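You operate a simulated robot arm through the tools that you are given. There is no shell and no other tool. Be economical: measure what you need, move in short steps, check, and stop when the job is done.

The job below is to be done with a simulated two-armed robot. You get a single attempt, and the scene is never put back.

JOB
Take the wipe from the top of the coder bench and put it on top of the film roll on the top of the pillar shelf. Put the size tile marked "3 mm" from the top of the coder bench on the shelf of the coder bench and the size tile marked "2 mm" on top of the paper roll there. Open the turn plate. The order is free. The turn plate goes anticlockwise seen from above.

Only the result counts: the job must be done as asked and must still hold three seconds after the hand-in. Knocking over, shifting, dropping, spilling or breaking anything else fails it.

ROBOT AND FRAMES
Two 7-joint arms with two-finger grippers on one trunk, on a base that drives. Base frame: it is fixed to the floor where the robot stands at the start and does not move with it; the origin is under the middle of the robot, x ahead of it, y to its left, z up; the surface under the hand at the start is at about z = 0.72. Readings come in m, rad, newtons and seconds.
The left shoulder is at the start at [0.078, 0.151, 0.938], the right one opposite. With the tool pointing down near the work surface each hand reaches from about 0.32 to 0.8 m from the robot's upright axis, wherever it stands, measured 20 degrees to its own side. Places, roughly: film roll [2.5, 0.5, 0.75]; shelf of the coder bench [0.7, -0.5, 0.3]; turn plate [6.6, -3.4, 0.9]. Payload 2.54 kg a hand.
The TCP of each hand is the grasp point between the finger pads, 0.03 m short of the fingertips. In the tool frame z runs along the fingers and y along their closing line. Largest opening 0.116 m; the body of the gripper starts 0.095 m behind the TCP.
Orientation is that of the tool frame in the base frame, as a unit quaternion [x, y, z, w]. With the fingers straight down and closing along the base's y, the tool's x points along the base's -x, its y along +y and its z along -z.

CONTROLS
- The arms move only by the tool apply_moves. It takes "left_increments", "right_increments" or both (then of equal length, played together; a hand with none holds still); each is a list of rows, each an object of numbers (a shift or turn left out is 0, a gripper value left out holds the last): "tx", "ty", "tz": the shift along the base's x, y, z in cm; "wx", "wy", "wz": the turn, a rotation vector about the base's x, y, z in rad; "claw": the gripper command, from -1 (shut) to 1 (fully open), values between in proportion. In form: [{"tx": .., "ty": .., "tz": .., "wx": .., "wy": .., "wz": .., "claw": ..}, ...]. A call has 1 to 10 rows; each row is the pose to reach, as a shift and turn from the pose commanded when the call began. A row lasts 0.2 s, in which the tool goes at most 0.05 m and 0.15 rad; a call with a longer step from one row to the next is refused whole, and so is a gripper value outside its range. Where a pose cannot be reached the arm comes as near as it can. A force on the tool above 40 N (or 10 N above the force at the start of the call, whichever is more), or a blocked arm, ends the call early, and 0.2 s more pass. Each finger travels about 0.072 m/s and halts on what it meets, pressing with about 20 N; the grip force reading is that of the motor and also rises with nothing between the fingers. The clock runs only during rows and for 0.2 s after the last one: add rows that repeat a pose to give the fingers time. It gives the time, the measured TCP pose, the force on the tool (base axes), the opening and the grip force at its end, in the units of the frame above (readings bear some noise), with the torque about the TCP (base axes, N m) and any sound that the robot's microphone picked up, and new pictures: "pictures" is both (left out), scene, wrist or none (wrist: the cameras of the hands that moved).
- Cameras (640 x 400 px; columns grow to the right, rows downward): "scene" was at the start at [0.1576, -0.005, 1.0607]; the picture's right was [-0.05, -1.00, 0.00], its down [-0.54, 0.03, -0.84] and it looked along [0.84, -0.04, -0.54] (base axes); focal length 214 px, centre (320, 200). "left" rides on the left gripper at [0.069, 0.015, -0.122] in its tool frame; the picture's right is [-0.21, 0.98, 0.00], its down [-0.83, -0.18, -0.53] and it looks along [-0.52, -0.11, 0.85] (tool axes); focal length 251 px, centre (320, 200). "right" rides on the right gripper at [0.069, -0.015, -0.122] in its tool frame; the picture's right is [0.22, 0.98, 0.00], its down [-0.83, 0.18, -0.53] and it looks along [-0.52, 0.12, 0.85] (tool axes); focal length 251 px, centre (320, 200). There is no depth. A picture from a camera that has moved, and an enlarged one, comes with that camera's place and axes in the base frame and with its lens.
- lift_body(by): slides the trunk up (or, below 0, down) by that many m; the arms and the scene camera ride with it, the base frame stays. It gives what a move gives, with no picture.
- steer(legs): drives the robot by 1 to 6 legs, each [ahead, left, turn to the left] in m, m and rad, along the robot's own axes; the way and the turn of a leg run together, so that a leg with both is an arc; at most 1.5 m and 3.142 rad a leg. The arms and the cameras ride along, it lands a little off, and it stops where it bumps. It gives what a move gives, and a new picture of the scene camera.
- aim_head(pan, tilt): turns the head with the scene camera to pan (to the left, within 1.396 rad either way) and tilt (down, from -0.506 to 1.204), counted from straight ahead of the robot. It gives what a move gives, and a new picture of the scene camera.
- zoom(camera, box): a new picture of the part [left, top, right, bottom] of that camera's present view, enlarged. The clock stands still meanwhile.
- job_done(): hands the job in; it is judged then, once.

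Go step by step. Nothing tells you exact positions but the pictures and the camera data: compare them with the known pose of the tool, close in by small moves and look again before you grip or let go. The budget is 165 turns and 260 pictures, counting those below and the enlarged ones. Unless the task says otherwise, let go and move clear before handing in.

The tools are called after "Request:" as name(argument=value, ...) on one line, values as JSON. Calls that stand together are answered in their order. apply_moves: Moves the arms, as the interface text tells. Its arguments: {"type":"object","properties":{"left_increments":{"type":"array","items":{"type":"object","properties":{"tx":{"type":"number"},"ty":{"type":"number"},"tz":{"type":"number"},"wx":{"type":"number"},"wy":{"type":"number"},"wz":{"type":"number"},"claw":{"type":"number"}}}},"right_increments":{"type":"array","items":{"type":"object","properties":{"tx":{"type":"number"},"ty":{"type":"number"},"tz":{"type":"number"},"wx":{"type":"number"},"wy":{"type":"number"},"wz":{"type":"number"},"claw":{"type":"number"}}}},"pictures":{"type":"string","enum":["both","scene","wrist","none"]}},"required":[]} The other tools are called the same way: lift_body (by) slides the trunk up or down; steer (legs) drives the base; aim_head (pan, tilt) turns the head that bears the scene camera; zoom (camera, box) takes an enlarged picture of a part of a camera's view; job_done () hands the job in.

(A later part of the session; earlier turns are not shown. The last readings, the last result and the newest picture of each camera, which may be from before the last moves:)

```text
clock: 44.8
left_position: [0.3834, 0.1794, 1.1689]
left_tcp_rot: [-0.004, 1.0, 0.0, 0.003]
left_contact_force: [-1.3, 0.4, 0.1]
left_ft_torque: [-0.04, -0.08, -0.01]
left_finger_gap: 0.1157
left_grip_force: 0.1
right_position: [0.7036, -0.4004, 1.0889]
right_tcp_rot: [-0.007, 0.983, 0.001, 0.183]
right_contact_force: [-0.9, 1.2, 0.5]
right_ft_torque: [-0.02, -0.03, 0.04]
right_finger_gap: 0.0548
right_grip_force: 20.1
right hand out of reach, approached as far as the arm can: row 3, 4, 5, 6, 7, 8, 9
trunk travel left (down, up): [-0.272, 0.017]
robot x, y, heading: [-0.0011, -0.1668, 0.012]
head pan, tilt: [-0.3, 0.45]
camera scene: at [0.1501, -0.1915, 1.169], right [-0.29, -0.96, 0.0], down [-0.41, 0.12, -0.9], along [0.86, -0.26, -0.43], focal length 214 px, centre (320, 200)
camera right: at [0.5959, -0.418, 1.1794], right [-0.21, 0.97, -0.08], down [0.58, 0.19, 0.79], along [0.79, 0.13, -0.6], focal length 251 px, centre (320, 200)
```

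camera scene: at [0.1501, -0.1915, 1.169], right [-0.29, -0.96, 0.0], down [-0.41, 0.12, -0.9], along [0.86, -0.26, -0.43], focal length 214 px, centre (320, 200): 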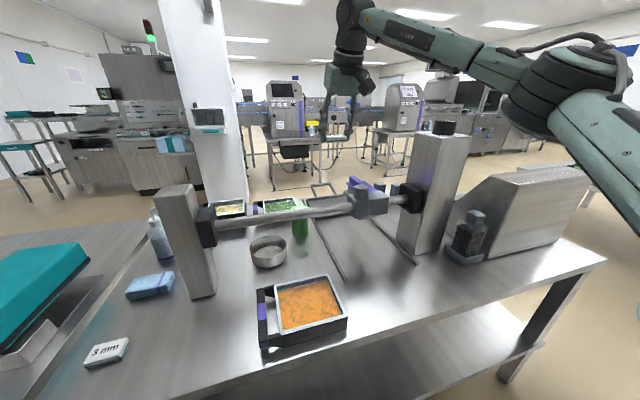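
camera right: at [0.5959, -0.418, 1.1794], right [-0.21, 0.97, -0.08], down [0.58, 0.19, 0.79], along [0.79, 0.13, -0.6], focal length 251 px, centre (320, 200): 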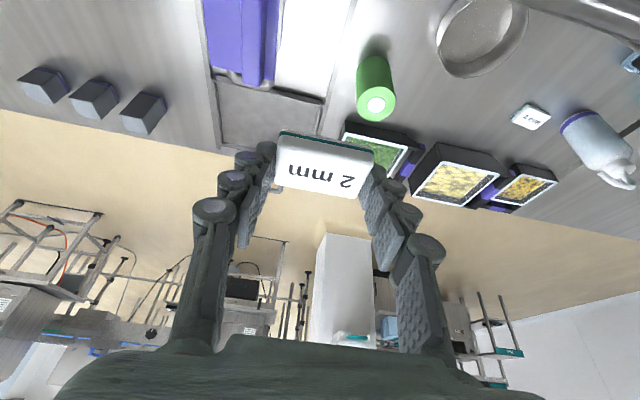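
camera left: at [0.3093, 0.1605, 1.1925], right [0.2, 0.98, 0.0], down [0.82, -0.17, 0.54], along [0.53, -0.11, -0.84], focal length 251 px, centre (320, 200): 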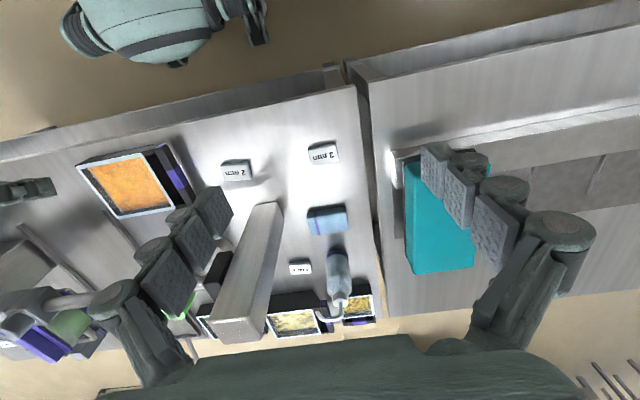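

Too high for a full reach; the arm should extend further lower down. I test with a small descent.

Request:
apply_moves(right_increments=[{"tz": -2}, {"tz": -4}, {"tz": -6}, {"tz": -6}], pictures="none")

```text
clock: 45.8
left_position: [0.3851, 0.1769, 1.1678]
left_tcp_rot: [-0.004, 1.0, -0.001, 0.002]
left_contact_force: [-0.4, 0.0, 0.2]
left_ft_torque: [-0.03, -0.06, 0.0]
left_finger_gap: 0.1158
left_grip_force: 0.1
right_position: [0.7052, -0.4027, 1.03]
right_tcp_rot: [-0.006, 0.984, 0.002, 0.18]
right_contact_force: [0.4, 0.3, 0.1]
right_ft_torque: [0.02, -0.03, 0.01]
right_finger_gap: 0.055
right_grip_force: 19.9
trunk travel left (down, up): [-0.272, 0.017]
robot x, y, heading: [-0.0045, -0.1679, 0.011]
head pan, tilt: [-0.3, 0.45]
```

The command follows the reached pose. Now forward and left towards the roll at z≈1.0.

Request:
apply_moves(right_increments=[{"ty": 3, "tz": -1}, {"ty": 6, "tx": 2, "tz": -2}, {"ty": 9, "tx": 4, "tz": -3}, {"ty": 9, "tx": 7, "tz": -3}, {"ty": 9, "tx": 9.6, "tz": -3}, {"ty": 9, "tx": 9.6, "tz": -3}], pictures="both")

```text
clock: 47.2
left_position: [0.3851, 0.1768, 1.167]
left_tcp_rot: [-0.006, 1.0, -0.001, 0.002]
left_contact_force: [-0.1, -0.1, 0.3]
left_ft_torque: [0.0, -0.02, -0.01]
left_finger_gap: 0.116
left_grip_force: 0.1
right_position: [0.7184, -0.3629, 0.9873]
right_tcp_rot: [-0.007, 0.983, 0.003, 0.182]
right_contact_force: [0.5, -0.4, -0.3]
right_ft_torque: [0.02, 0.05, 0.01]
right_finger_gap: 0.0549
right_grip_force: 19.9
right hand out of reach, approached as far as the arm can: row 2, 3, 4, 5, 6
trunk travel left (down, up): [-0.272, 0.017]
robot x, y, heading: [-0.0047, -0.1694, 0.011]
head pan, tilt: [-0.3, 0.45]
camera scene: at [0.1521, -0.1925, 1.1685], right [-0.29, -0.96, 0.0], down [-0.42, 0.12, -0.9], along [0.86, -0.26, -0.44], focal length 214 px, centre (320, 200)
camera right: at [0.6103, -0.3802, 1.077], right [-0.21, 0.97, -0.08], down [0.58, 0.19, 0.79], along [0.79, 0.13, -0.6], focal length 251 px, centre (320, 200)
```

scene: 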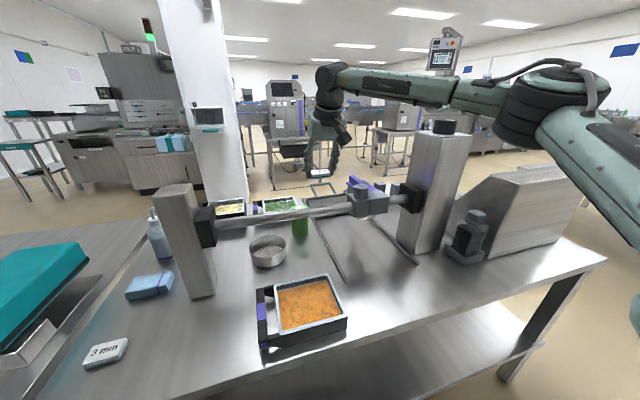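
right: 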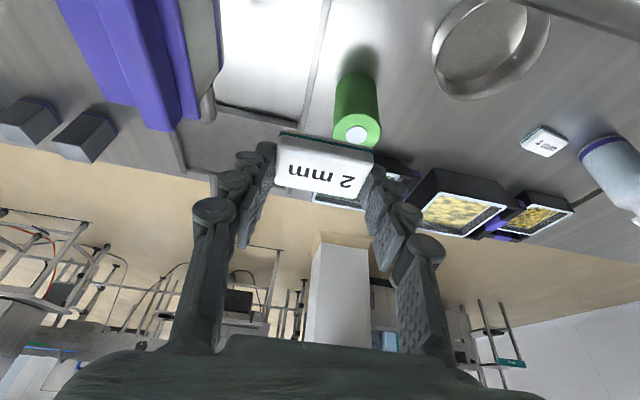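

I need about 8 cm more. I'll look down to see how much room the base has before the bench.

Request:
aim_head(pan=0.0, tilt=1.2)

Request:
aim_head(pan=0.8, tilt=1.1)

```text
clock: 48.3
left_position: [0.3845, 0.1779, 1.1666]
left_tcp_rot: [-0.005, 1.0, -0.001, 0.001]
left_contact_force: [-1.0, -0.3, 0.3]
left_ft_torque: [0.0, -0.02, 0.03]
left_finger_gap: 0.1157
left_grip_force: 0.2
right_position: [0.7192, -0.3627, 0.9875]
right_tcp_rot: [-0.006, 0.983, 0.002, 0.181]
right_contact_force: [-0.2, 1.1, -0.5]
right_ft_torque: [-0.03, 0.01, 0.02]
right_finger_gap: 0.0551
right_grip_force: 19.5
trunk travel left (down, up): [-0.272, 0.017]
robot x, y, heading: [-0.0034, -0.1657, 0.011]
head pan, tilt: [0.0, 1.201]
camera scene: at [0.12, -0.1656, 1.1104], right [0.01, -1.0, 0.0], down [-0.93, -0.01, -0.36], along [0.36, 0.0, -0.93], focal length 214 px, centre (320, 200)
```

scene: 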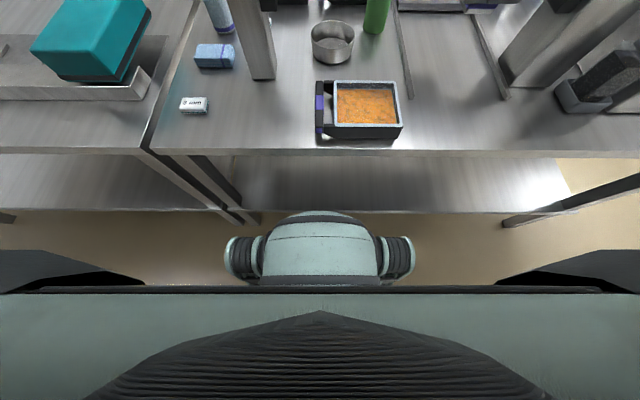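

```text
clock: 49.5
left_position: [0.3851, 0.1782, 1.1676]
left_tcp_rot: [-0.004, 1.0, -0.001, 0.001]
left_contact_force: [-0.4, -0.3, 0.2]
left_ft_torque: [0.0, -0.02, 0.0]
left_finger_gap: 0.1161
left_grip_force: 0.1
right_position: [0.7176, -0.3623, 0.9868]
right_tcp_rot: [-0.007, 0.983, 0.002, 0.181]
right_contact_force: [0.5, 0.7, 0.2]
right_ft_torque: [0.01, 0.0, 0.01]
right_finger_gap: 0.0546
right_grip_force: 20.0
trunk travel left (down, up): [-0.272, 0.017]
robot x, y, heading: [-0.0048, -0.1649, 0.008]
head pan, tilt: [0.799, 1.1]
camera scene: at [0.1076, -0.1204, 1.1163], right [0.72, -0.69, 0.0], down [-0.62, -0.64, -0.45], along [0.31, 0.33, -0.89], focal length 214 px, centre (320, 200)
```

scene: 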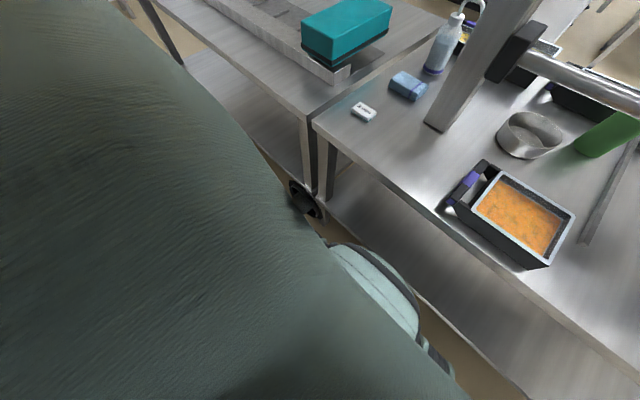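

The base seems to have a few cm left. I'll shift left so the roll lies on the right arm's own side (about 20°), and a few cm ahead.

Request:
apply_moves(right_increments=[{"tz": 2}, {"tz": 4}, {"tz": 4}], pictures="none")

Request:
steer(legs=[[0.0, 0.16, 0], [0.035, 0, 0]])

```text
clock: 50.2
left_position: [0.3861, 0.1781, 1.1672]
left_tcp_rot: [-0.004, 1.0, -0.001, 0.002]
left_contact_force: [0.1, -0.2, 0.1]
left_ft_torque: [0.02, -0.03, 0.02]
left_finger_gap: 0.1158
left_grip_force: 0.0
right_position: [0.7129, -0.369, 1.0259]
right_tcp_rot: [-0.005, 0.983, 0.002, 0.182]
right_contact_force: [0.3, -0.2, 0.5]
right_ft_torque: [0.0, 0.0, -0.03]
right_finger_gap: 0.0547
right_grip_force: 19.9
right hand out of reach, approached as far as the arm can: row 1, 2, 3
trunk travel left (down, up): [-0.272, 0.017]
robot x, y, heading: [-0.0036, -0.1667, 0.01]
head pan, tilt: [0.799, 1.1]
```

```text
clock: 52.9
left_position: [0.4191, 0.3363, 1.1672]
left_tcp_rot: [-0.004, 1.0, 0.0, 0.001]
left_contact_force: [0.6, 0.5, -0.3]
left_ft_torque: [0.02, 0.1, 0.01]
left_finger_gap: 0.1159
left_grip_force: 0.1
right_position: [0.7469, -0.2095, 1.0253]
right_tcp_rot: [-0.006, 0.984, 0.002, 0.18]
right_contact_force: [0.9, -0.3, -1.1]
right_ft_torque: [0.0, 0.03, 0.01]
right_finger_gap: 0.0547
right_grip_force: 20.1
trunk travel left (down, up): [-0.272, 0.017]
robot x, y, heading: [0.0267, -0.0108, 0.006]
head pan, tilt: [0.799, 1.1]
camera scene: at [0.1421, 0.0386, 1.1162], right [0.72, -0.69, 0.0], down [-0.62, -0.64, -0.45], along [0.31, 0.33, -0.89], focal length 214 px, centre (320, 200)
```

scene: 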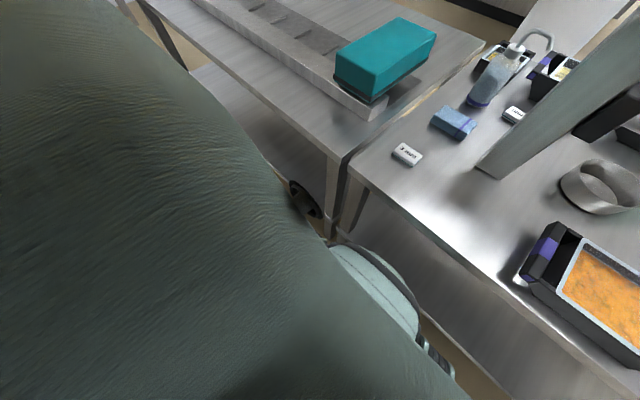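

Now try moving the hand over the roll from here: right by 10 cm, then forward.

Request:
apply_moves(right_increments=[{"ty": -3}, {"ty": -6}, {"ty": -9}, {"ty": -10.3, "tx": 1.5}, {"ty": -10.3, "tx": 3}, {"ty": -10.3, "tx": 4.3, "tz": -1}, {"ty": -10.3, "tx": 5.6, "tz": -2}, {"ty": -10.3, "tx": 5.6, "tz": -3}, {"ty": -10.3, "tx": 5.6, "tz": -3}], pictures="wrist")

```text
clock: 54.9
left_position: [0.4181, 0.337, 1.168]
left_tcp_rot: [-0.003, 1.0, -0.001, 0.002]
left_contact_force: [0.3, 0.0, -0.5]
left_ft_torque: [-0.04, 0.0, 0.0]
left_finger_gap: 0.1158
left_grip_force: 0.0
right_position: [0.7996, -0.3121, 0.9951]
right_tcp_rot: [-0.006, 0.983, 0.002, 0.182]
right_contact_force: [0.3, 0.2, 0.3]
right_ft_torque: [0.0, 0.0, 0.01]
right_finger_gap: 0.055
right_grip_force: 19.9
right hand out of reach, approached as far as the arm can: row 7
trunk travel left (down, up): [-0.272, 0.017]
robot x, y, heading: [0.0301, -0.0054, 0.009]
head pan, tilt: [0.799, 1.1]
camera right: at [0.691, -0.3298, 1.0855], right [-0.21, 0.97, -0.08], down [0.58, 0.19, 0.79], along [0.79, 0.13, -0.6], focal length 251 px, centre (320, 200)
```

right: 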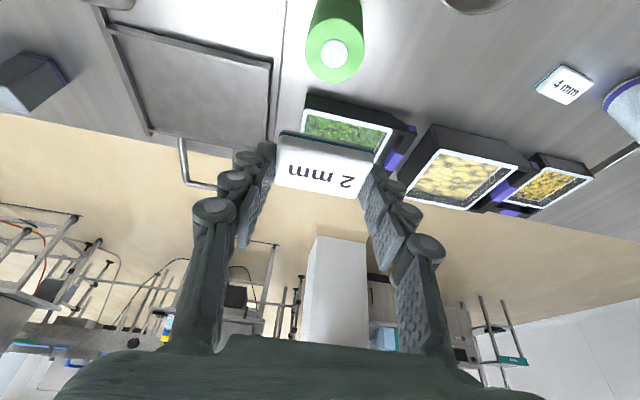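

The hand is over the roll (core seen at ≈(0.802, -0.309)). Descending with a look just above contact.

Request:
apply_moves(right_increments=[{"tx": 0.6, "ty": 0.3, "tz": -3}, {"tx": 0.6, "ty": 0.3, "tz": -6}, {"tx": 0.6, "ty": 0.3, "tz": -9}, {"tx": 0.6, "ty": 0.3, "tz": -11}, {"tx": 0.6, "ty": 0.3, "tz": -12.5}, {"tx": 0.6, "ty": 0.3, "tz": -12.5}], pictures="wrist")

Request:
aim_head(pan=-0.4, tilt=0.5)

Request:
zoom(camera="scene", box=[250, 120, 410, 220])

```text
clock: 56.3
left_position: [0.4182, 0.3362, 1.1678]
left_tcp_rot: [-0.003, 1.0, -0.001, 0.002]
left_contact_force: [-0.7, 0.3, 0.1]
left_ft_torque: [0.02, 0.0, -0.01]
left_finger_gap: 0.1158
left_grip_force: 0.1
right_position: [0.8017, -0.3106, 0.871]
right_tcp_rot: [-0.006, 0.984, 0.002, 0.181]
right_contact_force: [-0.3, 0.0, -0.2]
right_ft_torque: [-0.01, -0.02, 0.05]
right_finger_gap: 0.055
right_grip_force: 20.5
right hand out of reach, approached as far as the arm can: row 1, 3, 4, 5, 6
trunk travel left (down, up): [-0.272, 0.017]
robot x, y, heading: [0.0296, -0.0074, 0.006]
head pan, tilt: [0.799, 1.1]
camera right: at [0.6927, -0.3283, 0.9611], right [-0.21, 0.97, -0.08], down [0.58, 0.19, 0.79], along [0.79, 0.13, -0.6], focal length 251 px, centre (320, 200)
```

right: 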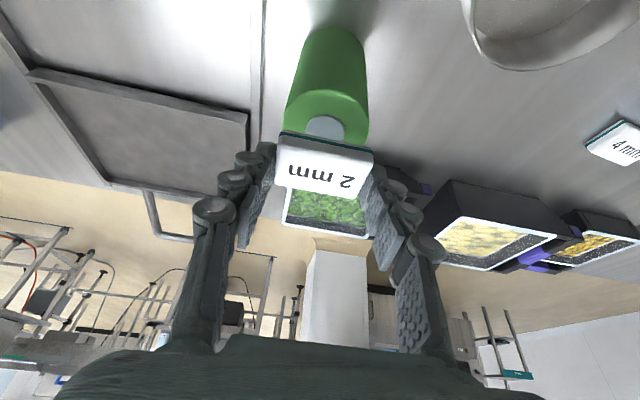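

```text
clock: 57.7
left_position: [0.4188, 0.3367, 1.1663]
left_tcp_rot: [-0.004, 1.0, -0.002, 0.002]
left_contact_force: [0.1, -0.4, -0.2]
left_ft_torque: [-0.02, -0.01, -0.01]
left_finger_gap: 0.1163
left_grip_force: 0.0
right_position: [0.8003, -0.311, 0.8715]
right_tcp_rot: [-0.006, 0.983, 0.002, 0.181]
right_contact_force: [0.2, 0.4, -1.0]
right_ft_torque: [0.0, 0.01, -0.03]
right_finger_gap: 0.0547
right_grip_force: 20.1
trunk travel left (down, up): [-0.272, 0.017]
robot x, y, heading: [0.0287, -0.0063, 0.009]
head pan, tilt: [-0.4, 0.499]
camera scene: at [0.1817, -0.0417, 1.164], right [-0.38, -0.93, 0.0], down [-0.44, 0.18, -0.88], along [0.81, -0.33, -0.48], focal length 214 px, centre (320, 200)
```

scene: 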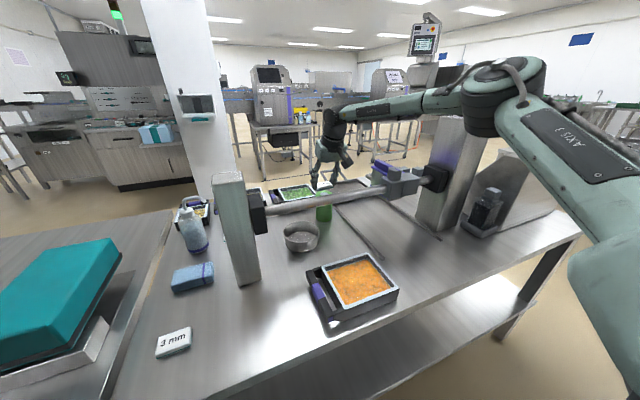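

```text
4.00 times, centred on (330, 170) of scene
camera zoom: at [0.1817, -0.0417, 1.164], right [-0.38, -0.93, 0.0], down [-0.44, 0.18, -0.88], along [0.81, -0.33, -0.48], focal length 858 px, centre (280, 320)
```

zoom: 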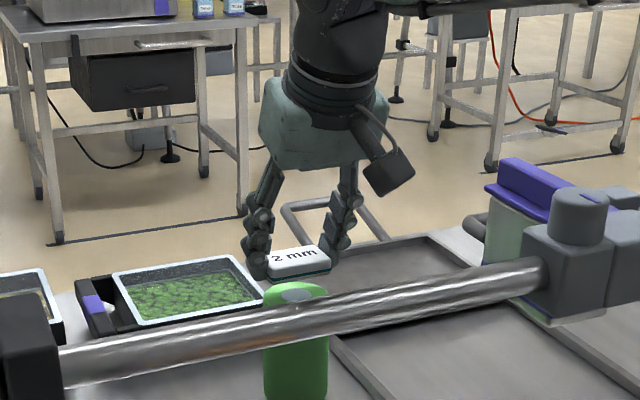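

The tile sits about 6 mm short of centre in x; I lower it and edge forward.

Request:
apply_moves(right_increments=[{"tx": 0.6, "tz": -0.8}, {"tx": 0.6, "tz": -1.4}, {"tx": 0.6, "tz": -1.8}, {"tx": 0.6, "tz": -2.1}, {"tx": 0.6, "tz": -2.1}], pictures="wrist")

Request:
zoom(camera="scene", box=[290, 150, 370, 200])

```text
clock: 58.9
left_position: [0.419, 0.336, 1.166]
left_tcp_rot: [-0.004, 1.0, -0.001, 0.002]
left_contact_force: [-0.3, 0.4, -0.9]
left_ft_torque: [0.0, 0.0, -0.01]
left_finger_gap: 0.1159
left_grip_force: 0.1
right_position: [0.7982, -0.315, 0.8527]
right_tcp_rot: [-0.006, 0.983, 0.002, 0.181]
right_contact_force: [-0.1, 0.4, 0.0]
right_ft_torque: [0.04, 0.02, 0.03]
right_finger_gap: 0.0549
right_grip_force: 20.0
right hand out of reach, approached as far as the arm can: row 1, 2, 3, 4, 5
trunk travel left (down, up): [-0.272, 0.017]
robot x, y, heading: [0.0289, -0.0077, 0.01]
head pan, tilt: [-0.4, 0.499]
camera right: at [0.69, -0.3314, 0.9431], right [-0.21, 0.97, -0.08], down [0.58, 0.19, 0.79], along [0.79, 0.13, -0.6], focal length 251 px, centre (320, 200)
```

right: 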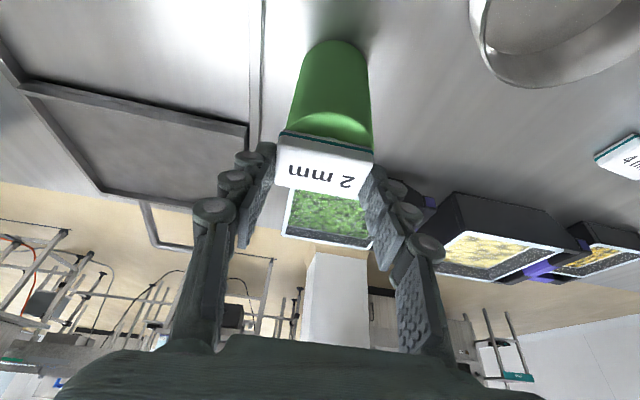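

```text
8.00 times, centred on (330, 175) of scene
camera zoom: at [0.1817, -0.0417, 1.164], right [-0.38, -0.92, 0.0], down [-0.44, 0.18, -0.88], along [0.81, -0.33, -0.48], focal length 1716 px, centre (240, 400)
```

zoom: 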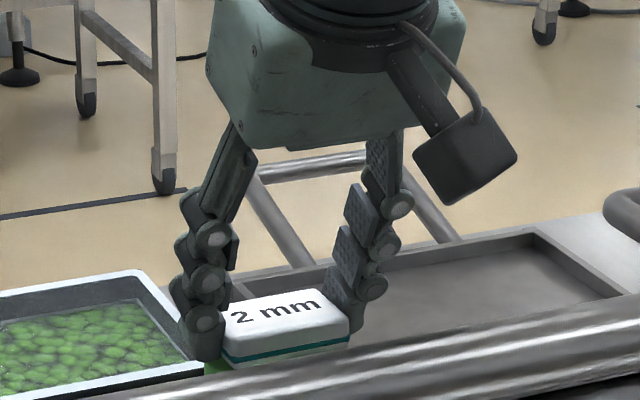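

Still a few mm short in x with the arm at its limit, so I'll use the trunk and base for the last bits: up 1 cm, ahead 1 cm, then look.

Request:
lift_body(by=0.01)

Request:
steer(legs=[[0.01, 0.002, 0]])

Request:
zoom(camera="right", box=[240, 60, 400, 200])

```text
clock: 59.5
left_position: [0.4184, 0.3376, 1.1772]
left_tcp_rot: [-0.002, 1.0, -0.001, 0.0]
left_contact_force: [-0.2, -0.8, -0.1]
left_ft_torque: [-0.01, 0.0, -0.01]
left_finger_gap: 0.1159
left_grip_force: 0.0
right_position: [0.7971, -0.3142, 0.8632]
right_tcp_rot: [-0.006, 0.983, 0.002, 0.181]
right_contact_force: [0.0, -0.5, -0.9]
right_ft_torque: [0.01, -0.01, -0.02]
right_finger_gap: 0.055
right_grip_force: 20.1
trunk travel left (down, up): [-0.282, 0.007]
robot x, y, heading: [0.0333, -0.0049, 0.01]
head pan, tilt: [-0.4, 0.499]
```

```text
clock: 60.2
left_position: [0.429, 0.3392, 1.1779]
left_tcp_rot: [-0.004, 1.0, -0.001, 0.001]
left_contact_force: [-0.8, -0.1, -0.3]
left_ft_torque: [-0.05, 0.03, 0.0]
left_finger_gap: 0.1156
left_grip_force: 0.1
right_position: [0.8081, -0.3124, 0.8636]
right_tcp_rot: [-0.006, 0.983, 0.002, 0.181]
right_contact_force: [0.2, 1.0, -0.2]
right_ft_torque: [0.02, 0.03, 0.02]
right_finger_gap: 0.0548
right_grip_force: 20.0
trunk travel left (down, up): [-0.282, 0.007]
robot x, y, heading: [0.042, -0.0061, 0.01]
head pan, tilt: [-0.4, 0.499]
camera scene: at [0.1922, -0.0395, 1.174], right [-0.38, -0.92, 0.0], down [-0.44, 0.18, -0.88], along [0.81, -0.33, -0.48], focal length 214 px, centre (320, 200)
```

scene: 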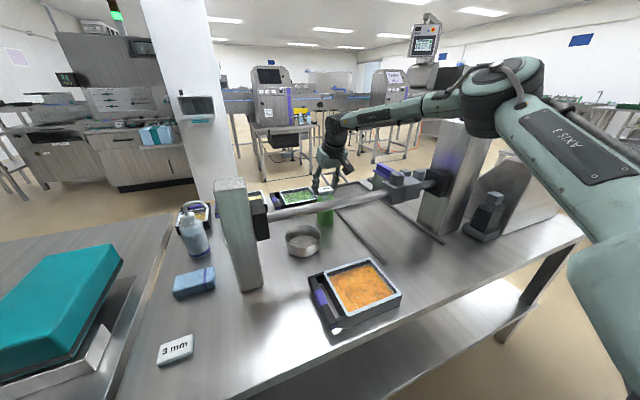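

```text
2.86 times, centred on (320, 130) of right
camera zoom: at [0.7004, -0.3293, 0.9529], right [-0.21, 0.97, -0.08], down [0.58, 0.19, 0.79], along [0.79, 0.13, -0.6], focal length 718 px, centre (320, 400)
```

zoom: 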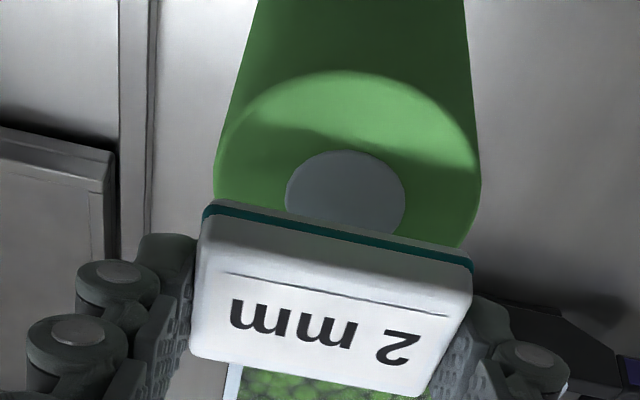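

Measuring the tile's own edges, its centre is about 6 mm ahead of the TCP, so now it is ~12 mm too far ahead; I'll pull back 1.2 cm and lower to contact.

Request:
apply_moves(right_increments=[{"tx": -1.2}, {"tx": -1.2, "tz": -0.6}, {"tx": -1.2, "tz": -1.0}, {"tx": -1.2, "tz": -1.2}, {"tx": -1.2, "tz": -1.2}], pictures="none")

Request:
zoom(camera="right", box=[240, 60, 400, 200])

Request:
zoom(camera="scene", box=[290, 160, 370, 210])

```text
clock: 61.4
left_position: [0.4283, 0.3386, 1.1781]
left_tcp_rot: [-0.003, 1.0, -0.001, 0.002]
left_contact_force: [-0.9, 0.0, -0.1]
left_ft_torque: [0.03, 0.03, -0.03]
left_finger_gap: 0.1162
left_grip_force: 0.1
right_position: [0.7962, -0.3124, 0.8519]
right_tcp_rot: [-0.006, 0.983, 0.002, 0.182]
right_contact_force: [-0.6, 0.5, -0.9]
right_ft_torque: [0.0, -0.01, -0.02]
right_finger_gap: 0.0548
right_grip_force: 20.5
trunk travel left (down, up): [-0.282, 0.007]
robot x, y, heading: [0.0399, -0.0053, 0.012]
head pan, tilt: [-0.4, 0.499]
```

```text
2.86 times, centred on (320, 130) of right
camera zoom: at [0.6876, -0.3292, 0.941], right [-0.21, 0.97, -0.08], down [0.58, 0.19, 0.79], along [0.79, 0.13, -0.6], focal length 718 px, centre (320, 400)
```

zoom: 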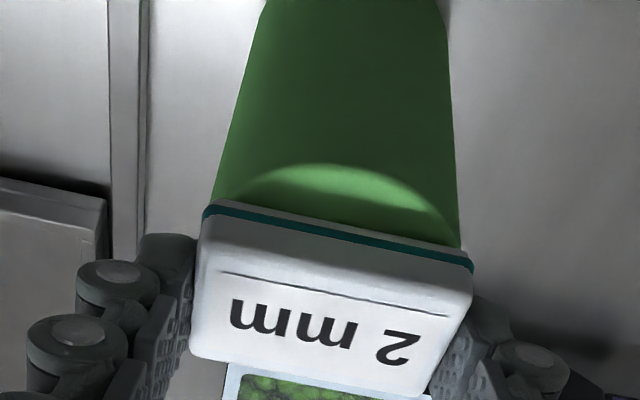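

```text
8.00 times, centred on (330, 185) of scene
camera zoom: at [0.1917, -0.0396, 1.174], right [-0.38, -0.92, 0.0], down [-0.44, 0.18, -0.88], along [0.81, -0.33, -0.48], focal length 1716 px, centre (240, 320)
```

zoom: 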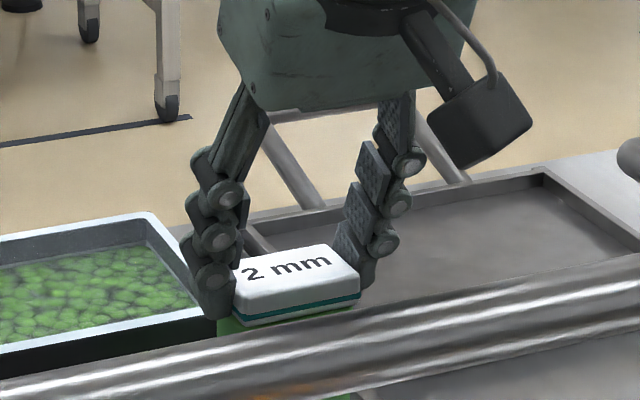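

Well centred. Lowering gently to contact.

Request:
apply_moves(right_increments=[{"tz": -0.15}, {"tz": -0.3}, {"tz": -0.4}, {"tz": -0.4}], pictures="wrist")

```text
clock: 62.4
left_position: [0.4275, 0.3389, 1.1786]
left_tcp_rot: [-0.003, 1.0, -0.001, 0.001]
left_contact_force: [-0.6, 0.2, -0.2]
left_ft_torque: [-0.04, 0.02, 0.02]
left_finger_gap: 0.1163
left_grip_force: 0.0
right_position: [0.7954, -0.3119, 0.8513]
right_tcp_rot: [-0.006, 0.983, 0.002, 0.183]
right_contact_force: [-1.1, 0.0, 9.9]
right_ft_torque: [0.12, -0.03, 0.03]
right_finger_gap: 0.055
right_grip_force: 20.4
trunk travel left (down, up): [-0.282, 0.007]
robot x, y, heading: [0.0395, -0.0063, 0.013]
head pan, tilt: [-0.4, 0.499]
camera right: at [0.6875, -0.3294, 0.9397], right [-0.21, 0.97, -0.08], down [0.58, 0.19, 0.8], along [0.79, 0.13, -0.6], focal length 251 px, centre (320, 200)
```

right: 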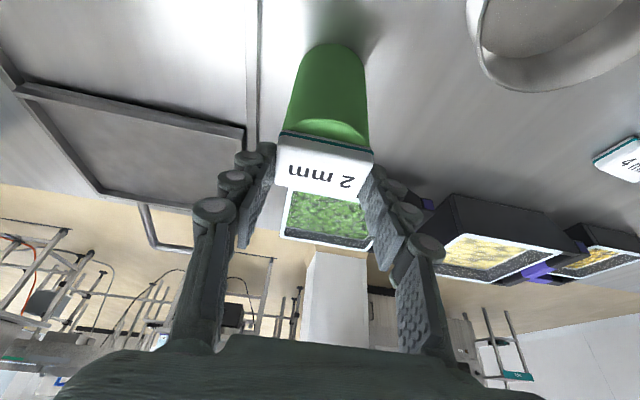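

Contact at 10 N. Opening gently, then up.

Request:
apply_moves(right_increments=[{"tz": 0.2, "claw": 0.05}, {"tz": 0.2, "claw": 0.2}, {"tz": 0.2, "claw": 0.4}, {"tz": 0.2, "claw": 0.4}], pictures="wrist")

```text
clock: 63.4
left_position: [0.4288, 0.3391, 1.1784]
left_tcp_rot: [-0.004, 1.0, -0.001, 0.002]
left_contact_force: [-0.1, -0.4, 0.4]
left_ft_torque: [0.02, 0.0, 0.01]
left_finger_gap: 0.1159
left_grip_force: 0.1
right_position: [0.7962, -0.3124, 0.8496]
right_tcp_rot: [-0.006, 0.983, 0.002, 0.182]
right_contact_force: [-0.1, -0.7, -0.5]
right_ft_torque: [0.0, 0.01, -0.04]
right_finger_gap: 0.0809
right_grip_force: 0.0
trunk travel left (down, up): [-0.282, 0.007]
robot x, y, heading: [0.0392, -0.0069, 0.005]
head pan, tilt: [-0.4, 0.499]
camera right: at [0.6881, -0.3298, 0.9393], right [-0.21, 0.97, -0.08], down [0.58, 0.19, 0.79], along [0.79, 0.13, -0.6], focal length 251 px, centre (320, 200)
```

right: 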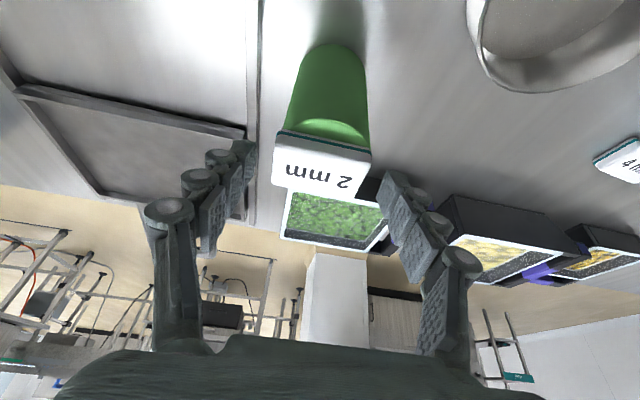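

The tile rests on the roll. Raising the hand and drawing back over the bar.

Request:
apply_moves(right_increments=[{"tz": 2.5}, {"tz": 5}, {"tz": 8, "tx": -1}, {"tz": 12, "tx": -2.5}, {"tz": 16, "tx": -4}, {"tz": 18, "tx": -6}, {"tz": 20, "tx": -10}, {"tz": 20, "tx": -14}, {"tz": 20, "tx": -18}, {"tz": 20, "tx": -22}], pictures="both")

Request:
zoom(camera="scene", box=[260, 150, 380, 225])

```text
clock: 65.6
left_position: [0.4275, 0.3381, 1.1784]
left_tcp_rot: [-0.004, 1.0, -0.001, 0.002]
left_contact_force: [-0.3, 0.5, -0.3]
left_ft_torque: [-0.02, -0.03, -0.02]
left_finger_gap: 0.1158
left_grip_force: 0.0
right_position: [0.5763, -0.3119, 1.0494]
right_tcp_rot: [-0.006, 0.983, 0.001, 0.183]
right_contact_force: [-0.2, 0.1, 0.0]
right_ft_torque: [0.01, -0.01, 0.05]
right_finger_gap: 0.0812
right_grip_force: 0.2
trunk travel left (down, up): [-0.282, 0.007]
robot x, y, heading: [0.0385, -0.0043, 0.006]
head pan, tilt: [-0.4, 0.499]
camera scene: at [0.1911, -0.0398, 1.1741], right [-0.38, -0.92, 0.0], down [-0.44, 0.18, -0.88], along [0.81, -0.33, -0.48], focal length 214 px, centre (320, 200)
camera right: at [0.4672, -0.3291, 1.1402], right [-0.21, 0.97, -0.07], down [0.58, 0.19, 0.79], along [0.79, 0.13, -0.6], focal length 251 px, centre (320, 200)
```

scene: 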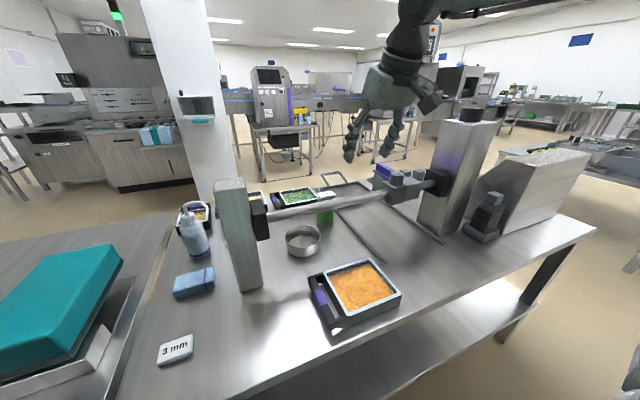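
right: 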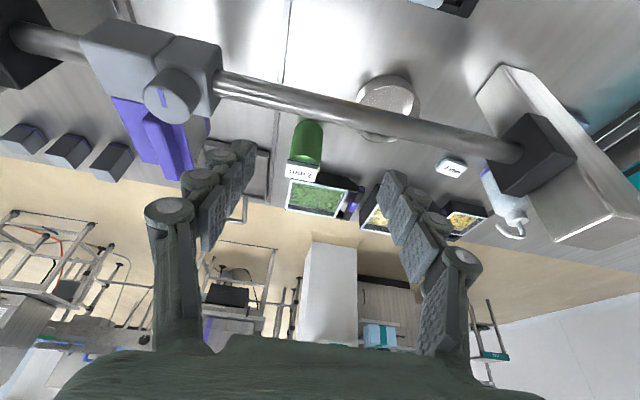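

```text
5.33 times, centred on (320, 188) of scene
camera zoom: at [0.1911, -0.0398, 1.1741], right [-0.38, -0.92, 0.0], down [-0.44, 0.18, -0.88], along [0.81, -0.33, -0.48], focal length 1144 px, centre (320, 267)
```

zoom: 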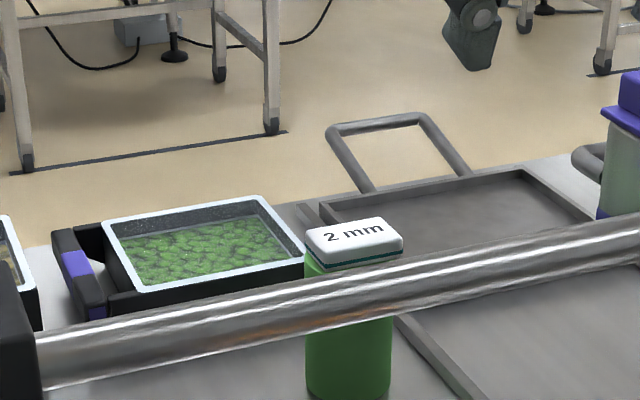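

The 2 mm tile sits well on the roll. Now the 3 mm tile with the left hand, pitched 0.7 rad forward so it can later reach under the bench; right hand is drawn back.

Request:
apply_moves(right_increments=[{"tx": -3}, {"tx": -6}, {"tx": -9}, {"tx": -12}, {"tx": -15}, {"tx": -18}, {"tx": -18}, {"tx": -18}], left_increments=[{"ty": -3, "tz": -2, "wy": -0.1}, {"ty": -6, "tz": -4, "wy": -0.2}, {"ty": -9, "tz": -6, "wy": -0.3}, {"ty": -12, "tz": -8, "wy": -0.4}, {"ty": -15, "tz": -10, "wy": -0.5}, {"ty": -18, "tz": -12, "wy": -0.6}, {"ty": -20.7, "tz": -14, "wy": -0.7}, {"ty": -20.7, "tz": -14, "wy": -0.7}], pictures="none")

Request:
lift_body(by=-0.1)

Request:
zoom(camera="left", box=[0, 0, 640, 400])

```text
clock: 67.4
left_position: [0.4321, 0.1282, 1.0393]
left_tcp_rot: [-0.003, 0.939, -0.002, 0.344]
left_contact_force: [0.0, 0.3, 0.6]
left_ft_torque: [-0.01, 0.02, -0.02]
left_finger_gap: 0.116
left_grip_force: 0.0
right_position: [0.3959, -0.3124, 1.0495]
right_tcp_rot: [-0.006, 0.983, 0.002, 0.182]
right_contact_force: [0.6, 0.9, -0.2]
right_ft_torque: [-0.03, 0.0, 0.02]
right_finger_gap: 0.0813
right_grip_force: 0.0
trunk travel left (down, up): [-0.282, 0.007]
robot x, y, heading: [0.0389, -0.0052, 0.013]
head pan, tilt: [-0.4, 0.499]
```

```text
clock: 68.7
left_position: [0.4308, 0.1303, 0.9407]
left_tcp_rot: [-0.003, 0.939, -0.002, 0.344]
left_contact_force: [-0.3, 0.3, -0.1]
left_ft_torque: [-0.01, 0.02, -0.01]
left_finger_gap: 0.1161
left_grip_force: 0.1
right_position: [0.3978, -0.3117, 0.9503]
right_tcp_rot: [-0.006, 0.983, 0.002, 0.182]
right_contact_force: [0.1, 0.2, -0.5]
right_ft_torque: [0.0, -0.02, 0.01]
right_finger_gap: 0.081
right_grip_force: 0.1
trunk travel left (down, up): [-0.182, 0.107]
robot x, y, heading: [0.0423, -0.0051, 0.005]
head pan, tilt: [-0.4, 0.499]
```

```text
1.00 times, centred on (320, 200) of left (not enlarged: the box is as wide or as high as the picture)
camera zoom: at [0.299, 0.1442, 0.9899], right [0.16, 0.98, 0.13], down [0.29, -0.17, 0.94], along [0.94, -0.11, -0.31], focal length 251 px, centre (320, 200)
```

zoom: 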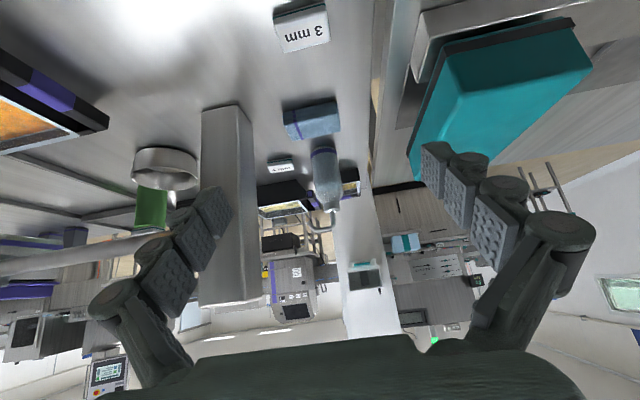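

Tile 3 mm is at about (0.499, 0.128), unrotated. Descending in front of it.

Request:
apply_moves(left_increments=[{"tz": -4, "tx": 1}, {"tz": -8, "tx": 2}, {"tz": -11, "tx": 3.5}, {"tz": -14, "tx": 5, "ty": -0.2}, {"tz": -15.5, "tx": 5, "ty": -0.2}, {"tz": -15.5, "tx": 5, "ty": -0.2}], pictures="both")

```text
clock: 70.1
left_position: [0.5013, 0.1195, 0.7886]
left_tcp_rot: [-0.003, 0.939, -0.001, 0.343]
left_contact_force: [-0.3, 0.0, 0.2]
left_ft_torque: [0.03, 0.0, -0.02]
left_finger_gap: 0.1161
left_grip_force: 0.0
left hand out of reach, approached as far as the arm can: row 1, 2, 3, 4, 5, 6
right_position: [0.3964, -0.3118, 0.9491]
right_tcp_rot: [-0.006, 0.983, 0.002, 0.182]
right_contact_force: [-0.4, 0.5, -0.4]
right_ft_torque: [0.01, 0.02, -0.02]
right_finger_gap: 0.0813
right_grip_force: 0.1
trunk travel left (down, up): [-0.182, 0.107]
robot x, y, heading: [0.0365, -0.0068, 0.009]
head pan, tilt: [-0.4, 0.499]
camera scene: at [0.1917, -0.0396, 1.074], right [-0.38, -0.92, 0.0], down [-0.44, 0.18, -0.88], along [0.81, -0.33, -0.48], focal length 214 px, centre (320, 200)
camera left: at [0.3692, 0.1337, 0.8378], right [0.16, 0.98, 0.13], down [0.29, -0.17, 0.94], along [0.94, -0.11, -0.31], focal length 251 px, centre (320, 200)
```

scene: 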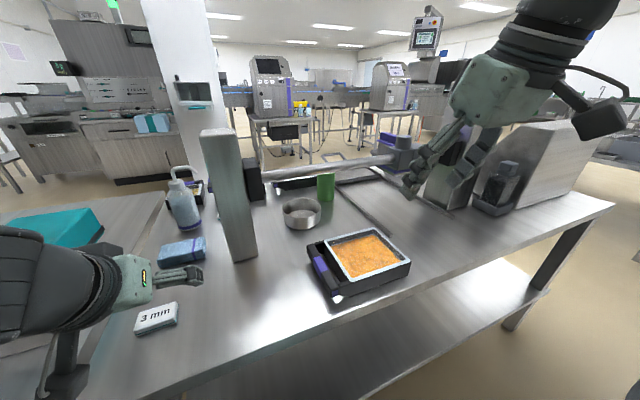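
left: 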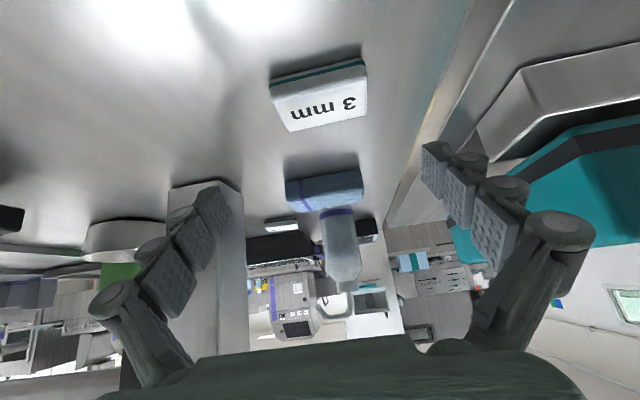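

Too near for this pitch; backing the base 10 cm.

Request:
steer(legs=[[-0.1, 0, 0]])

Request:
apply_moves(left_increments=[{"tx": 3, "ty": 0.5}, {"tx": 6, "ty": 1}, {"tx": 8, "ty": 1, "tz": -1}, {"tx": 8, "ty": 1, "tz": -1.5}, {"tx": 8, "ty": 1, "tz": -1.5}], pictures="wrist")

```text
clock: 71.3
left_position: [0.3991, 0.119, 0.7881]
left_tcp_rot: [-0.004, 0.939, -0.002, 0.343]
left_contact_force: [-0.5, 0.5, -0.6]
left_ft_torque: [0.0, -0.02, -0.05]
left_finger_gap: 0.116
left_grip_force: 0.0
right_position: [0.2957, -0.3138, 0.9499]
right_tcp_rot: [-0.006, 0.983, 0.002, 0.182]
right_contact_force: [0.3, -0.2, 0.1]
right_ft_torque: [-0.03, -0.03, 0.01]
right_finger_gap: 0.0811
right_grip_force: 0.0
trunk travel left (down, up): [-0.182, 0.107]
robot x, y, heading: [-0.0634, -0.0046, 0.011]
head pan, tilt: [-0.4, 0.499]
camera scene: at [0.0899, -0.0406, 1.0741], right [-0.38, -0.92, 0.0], down [-0.44, 0.18, -0.88], along [0.81, -0.33, -0.48], focal length 214 px, centre (320, 200)
```

scene: 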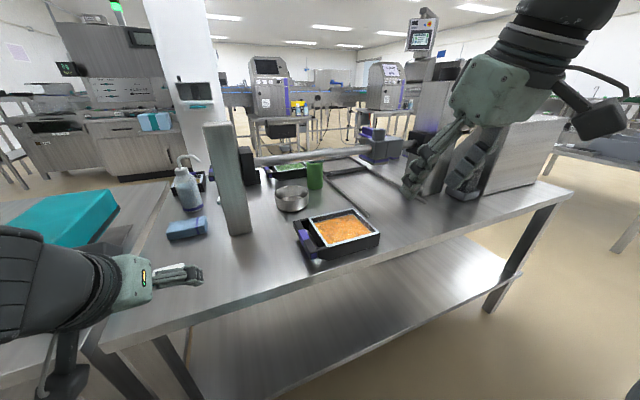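

```text
clock: 72.5
left_position: [0.4791, 0.1284, 0.7725]
left_tcp_rot: [-0.004, 0.939, -0.001, 0.343]
left_contact_force: [-0.5, -0.3, -0.7]
left_ft_torque: [-0.03, 0.02, 0.0]
left_finger_gap: 0.1161
left_grip_force: 0.1
right_position: [0.2964, -0.3136, 0.9505]
right_tcp_rot: [-0.006, 0.983, 0.002, 0.181]
right_contact_force: [0.2, 0.0, -0.2]
right_ft_torque: [-0.01, -0.02, 0.0]
right_finger_gap: 0.0811
right_grip_force: 0.1
trunk travel left (down, up): [-0.182, 0.107]
robot x, y, heading: [-0.0619, -0.0073, 0.01]
head pan, tilt: [-0.4, 0.499]
camera left: at [0.3473, 0.1429, 0.8225], right [0.16, 0.98, 0.13], down [0.29, -0.18, 0.94], along [0.94, -0.11, -0.31], focal length 251 px, centre (320, 200)
```

left: 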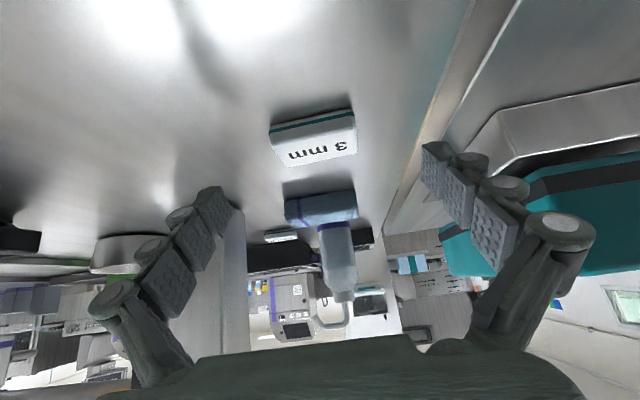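

Good alignment. Final descent and close.

Request:
apply_moves(left_increments=[{"tx": 0.5, "tz": -1.2}, {"tx": 0.5, "tz": -2.2}, {"tx": 0.5, "tz": -2.2}], pictures="wrist")

Request:
apply_moves(left_increments=[{"claw": -1}, {"claw": -1}, {"claw": -1}, {"claw": -1}, {"claw": -1}], pictures="wrist")

```text
clock: 73.3
left_position: [0.4831, 0.1286, 0.7507]
left_tcp_rot: [-0.004, 0.94, -0.002, 0.342]
left_contact_force: [0.3, 0.3, 0.1]
left_ft_torque: [-0.04, 0.01, 0.01]
left_finger_gap: 0.1159
left_grip_force: 0.2
right_position: [0.295, -0.3129, 0.9503]
right_tcp_rot: [-0.006, 0.983, 0.002, 0.182]
right_contact_force: [-0.7, 0.5, 0.0]
right_ft_torque: [0.02, -0.03, 0.0]
right_finger_gap: 0.0812
right_grip_force: 0.0
trunk travel left (down, up): [-0.182, 0.107]
robot x, y, heading: [-0.0639, -0.0047, 0.014]
head pan, tilt: [-0.4, 0.499]
camera left: at [0.3512, 0.1425, 0.8009], right [0.16, 0.98, 0.13], down [0.29, -0.18, 0.94], along [0.94, -0.11, -0.31], focal length 251 px, centre (320, 200)
```

left: 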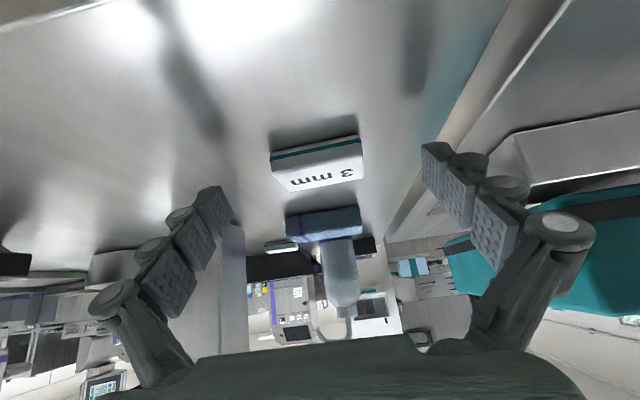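

```text
clock: 74.5
left_position: [0.483, 0.1282, 0.7506]
left_tcp_rot: [-0.003, 0.939, -0.002, 0.343]
left_contact_force: [-0.1, -0.5, 0.8]
left_ft_torque: [0.01, 0.0, -0.01]
left_finger_gap: 0.0545
left_grip_force: 19.7
right_position: [0.2946, -0.3144, 0.9499]
right_tcp_rot: [-0.006, 0.983, 0.002, 0.181]
right_contact_force: [0.4, -0.3, 0.1]
right_ft_torque: [-0.02, 0.0, -0.02]
right_finger_gap: 0.0813
right_grip_force: 0.1
trunk travel left (down, up): [-0.182, 0.107]
robot x, y, heading: [-0.0598, -0.0031, 0.013]
head pan, tilt: [-0.4, 0.499]
camera left: at [0.3512, 0.1424, 0.8009], right [0.16, 0.98, 0.13], down [0.29, -0.17, 0.94], along [0.94, -0.11, -0.31], focal length 251 px, centre (320, 200)
```

left: 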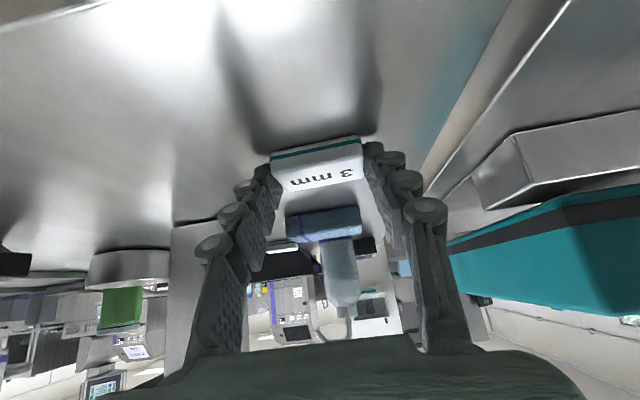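

Gripped. Lift a little and check.

Request:
apply_moves(left_increments=[{"tz": 1}, {"tz": 3}, {"tz": 6}, {"tz": 10}, {"tz": 10}], pictures="wrist")

```text
clock: 75.7
left_position: [0.4845, 0.1271, 0.8512]
left_tcp_rot: [-0.003, 0.94, -0.001, 0.342]
left_contact_force: [0.2, -1.0, -1.0]
left_ft_torque: [-0.01, -0.03, 0.01]
left_finger_gap: 0.0546
left_grip_force: 20.5
right_position: [0.2948, -0.3132, 0.9493]
right_tcp_rot: [-0.005, 0.984, 0.002, 0.181]
right_contact_force: [-0.3, -0.6, -0.5]
right_ft_torque: [-0.01, -0.02, -0.01]
right_finger_gap: 0.0812
right_grip_force: 0.1
trunk travel left (down, up): [-0.182, 0.107]
robot x, y, heading: [-0.0613, -0.0076, 0.013]
head pan, tilt: [-0.4, 0.499]
camera left: at [0.3524, 0.1416, 0.9015], right [0.16, 0.98, 0.13], down [0.29, -0.18, 0.94], along [0.94, -0.11, -0.31], focal length 251 px, centre (320, 200)
```

left: 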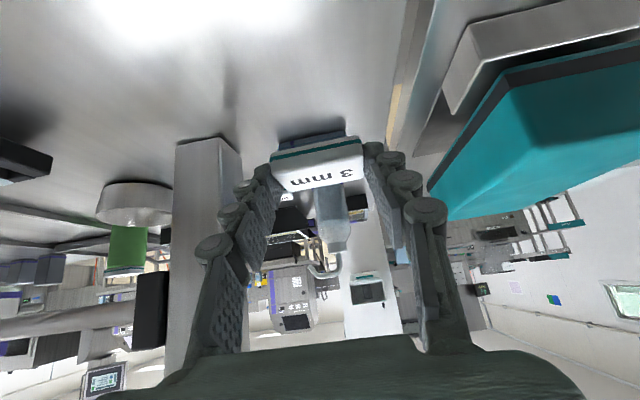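

Held well. Back away and to the right, then lower the trunk.

Request:
steer(legs=[[-0.33, 0, 0], [0, -0.15, -0.01]])

Request:
lift_body(by=-0.17)

```text
clock: 79.6
left_position: [0.1548, -0.0318, 0.8517]
left_tcp_rot: [-0.001, 0.94, -0.003, 0.342]
left_contact_force: [0.3, 0.3, -0.2]
left_ft_torque: [-0.03, -0.01, -0.03]
left_finger_gap: 0.0548
left_grip_force: 20.0
right_position: [-0.0359, -0.4702, 0.9494]
right_tcp_rot: [-0.003, 0.983, 0.002, 0.181]
right_contact_force: [-0.5, -0.7, -0.1]
right_ft_torque: [0.0, -0.01, 0.03]
right_finger_gap: 0.0813
right_grip_force: 0.1
trunk travel left (down, up): [-0.182, 0.107]
robot x, y, heading: [-0.394, -0.1618, -0.001]
head pan, tilt: [-0.4, 0.499]
camera scene: at [-0.2395, -0.1966, 1.074], right [-0.39, -0.92, 0.0], down [-0.44, 0.19, -0.88], along [0.81, -0.34, -0.48], focal length 214 px, centre (320, 200)
```

scene: 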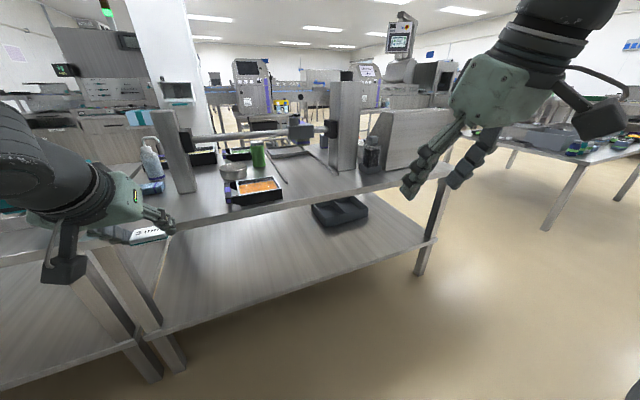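

```text
clock: 81.5
left_position: [0.1567, -0.0317, 0.6812]
left_tcp_rot: [-0.001, 0.939, -0.002, 0.343]
left_contact_force: [-0.1, 0.4, -0.8]
left_ft_torque: [-0.01, 0.02, 0.01]
left_finger_gap: 0.0548
left_grip_force: 19.9
right_position: [-0.0366, -0.4716, 0.7798]
right_tcp_rot: [-0.003, 0.983, 0.002, 0.182]
right_contact_force: [0.8, 0.1, -1.1]
right_ft_torque: [0.01, 0.0, -0.01]
right_finger_gap: 0.0811
right_grip_force: 0.0
trunk travel left (down, up): [-0.012, 0.277]
robot x, y, heading: [-0.3897, -0.1611, 0.002]
head pan, tilt: [-0.4, 0.499]
```

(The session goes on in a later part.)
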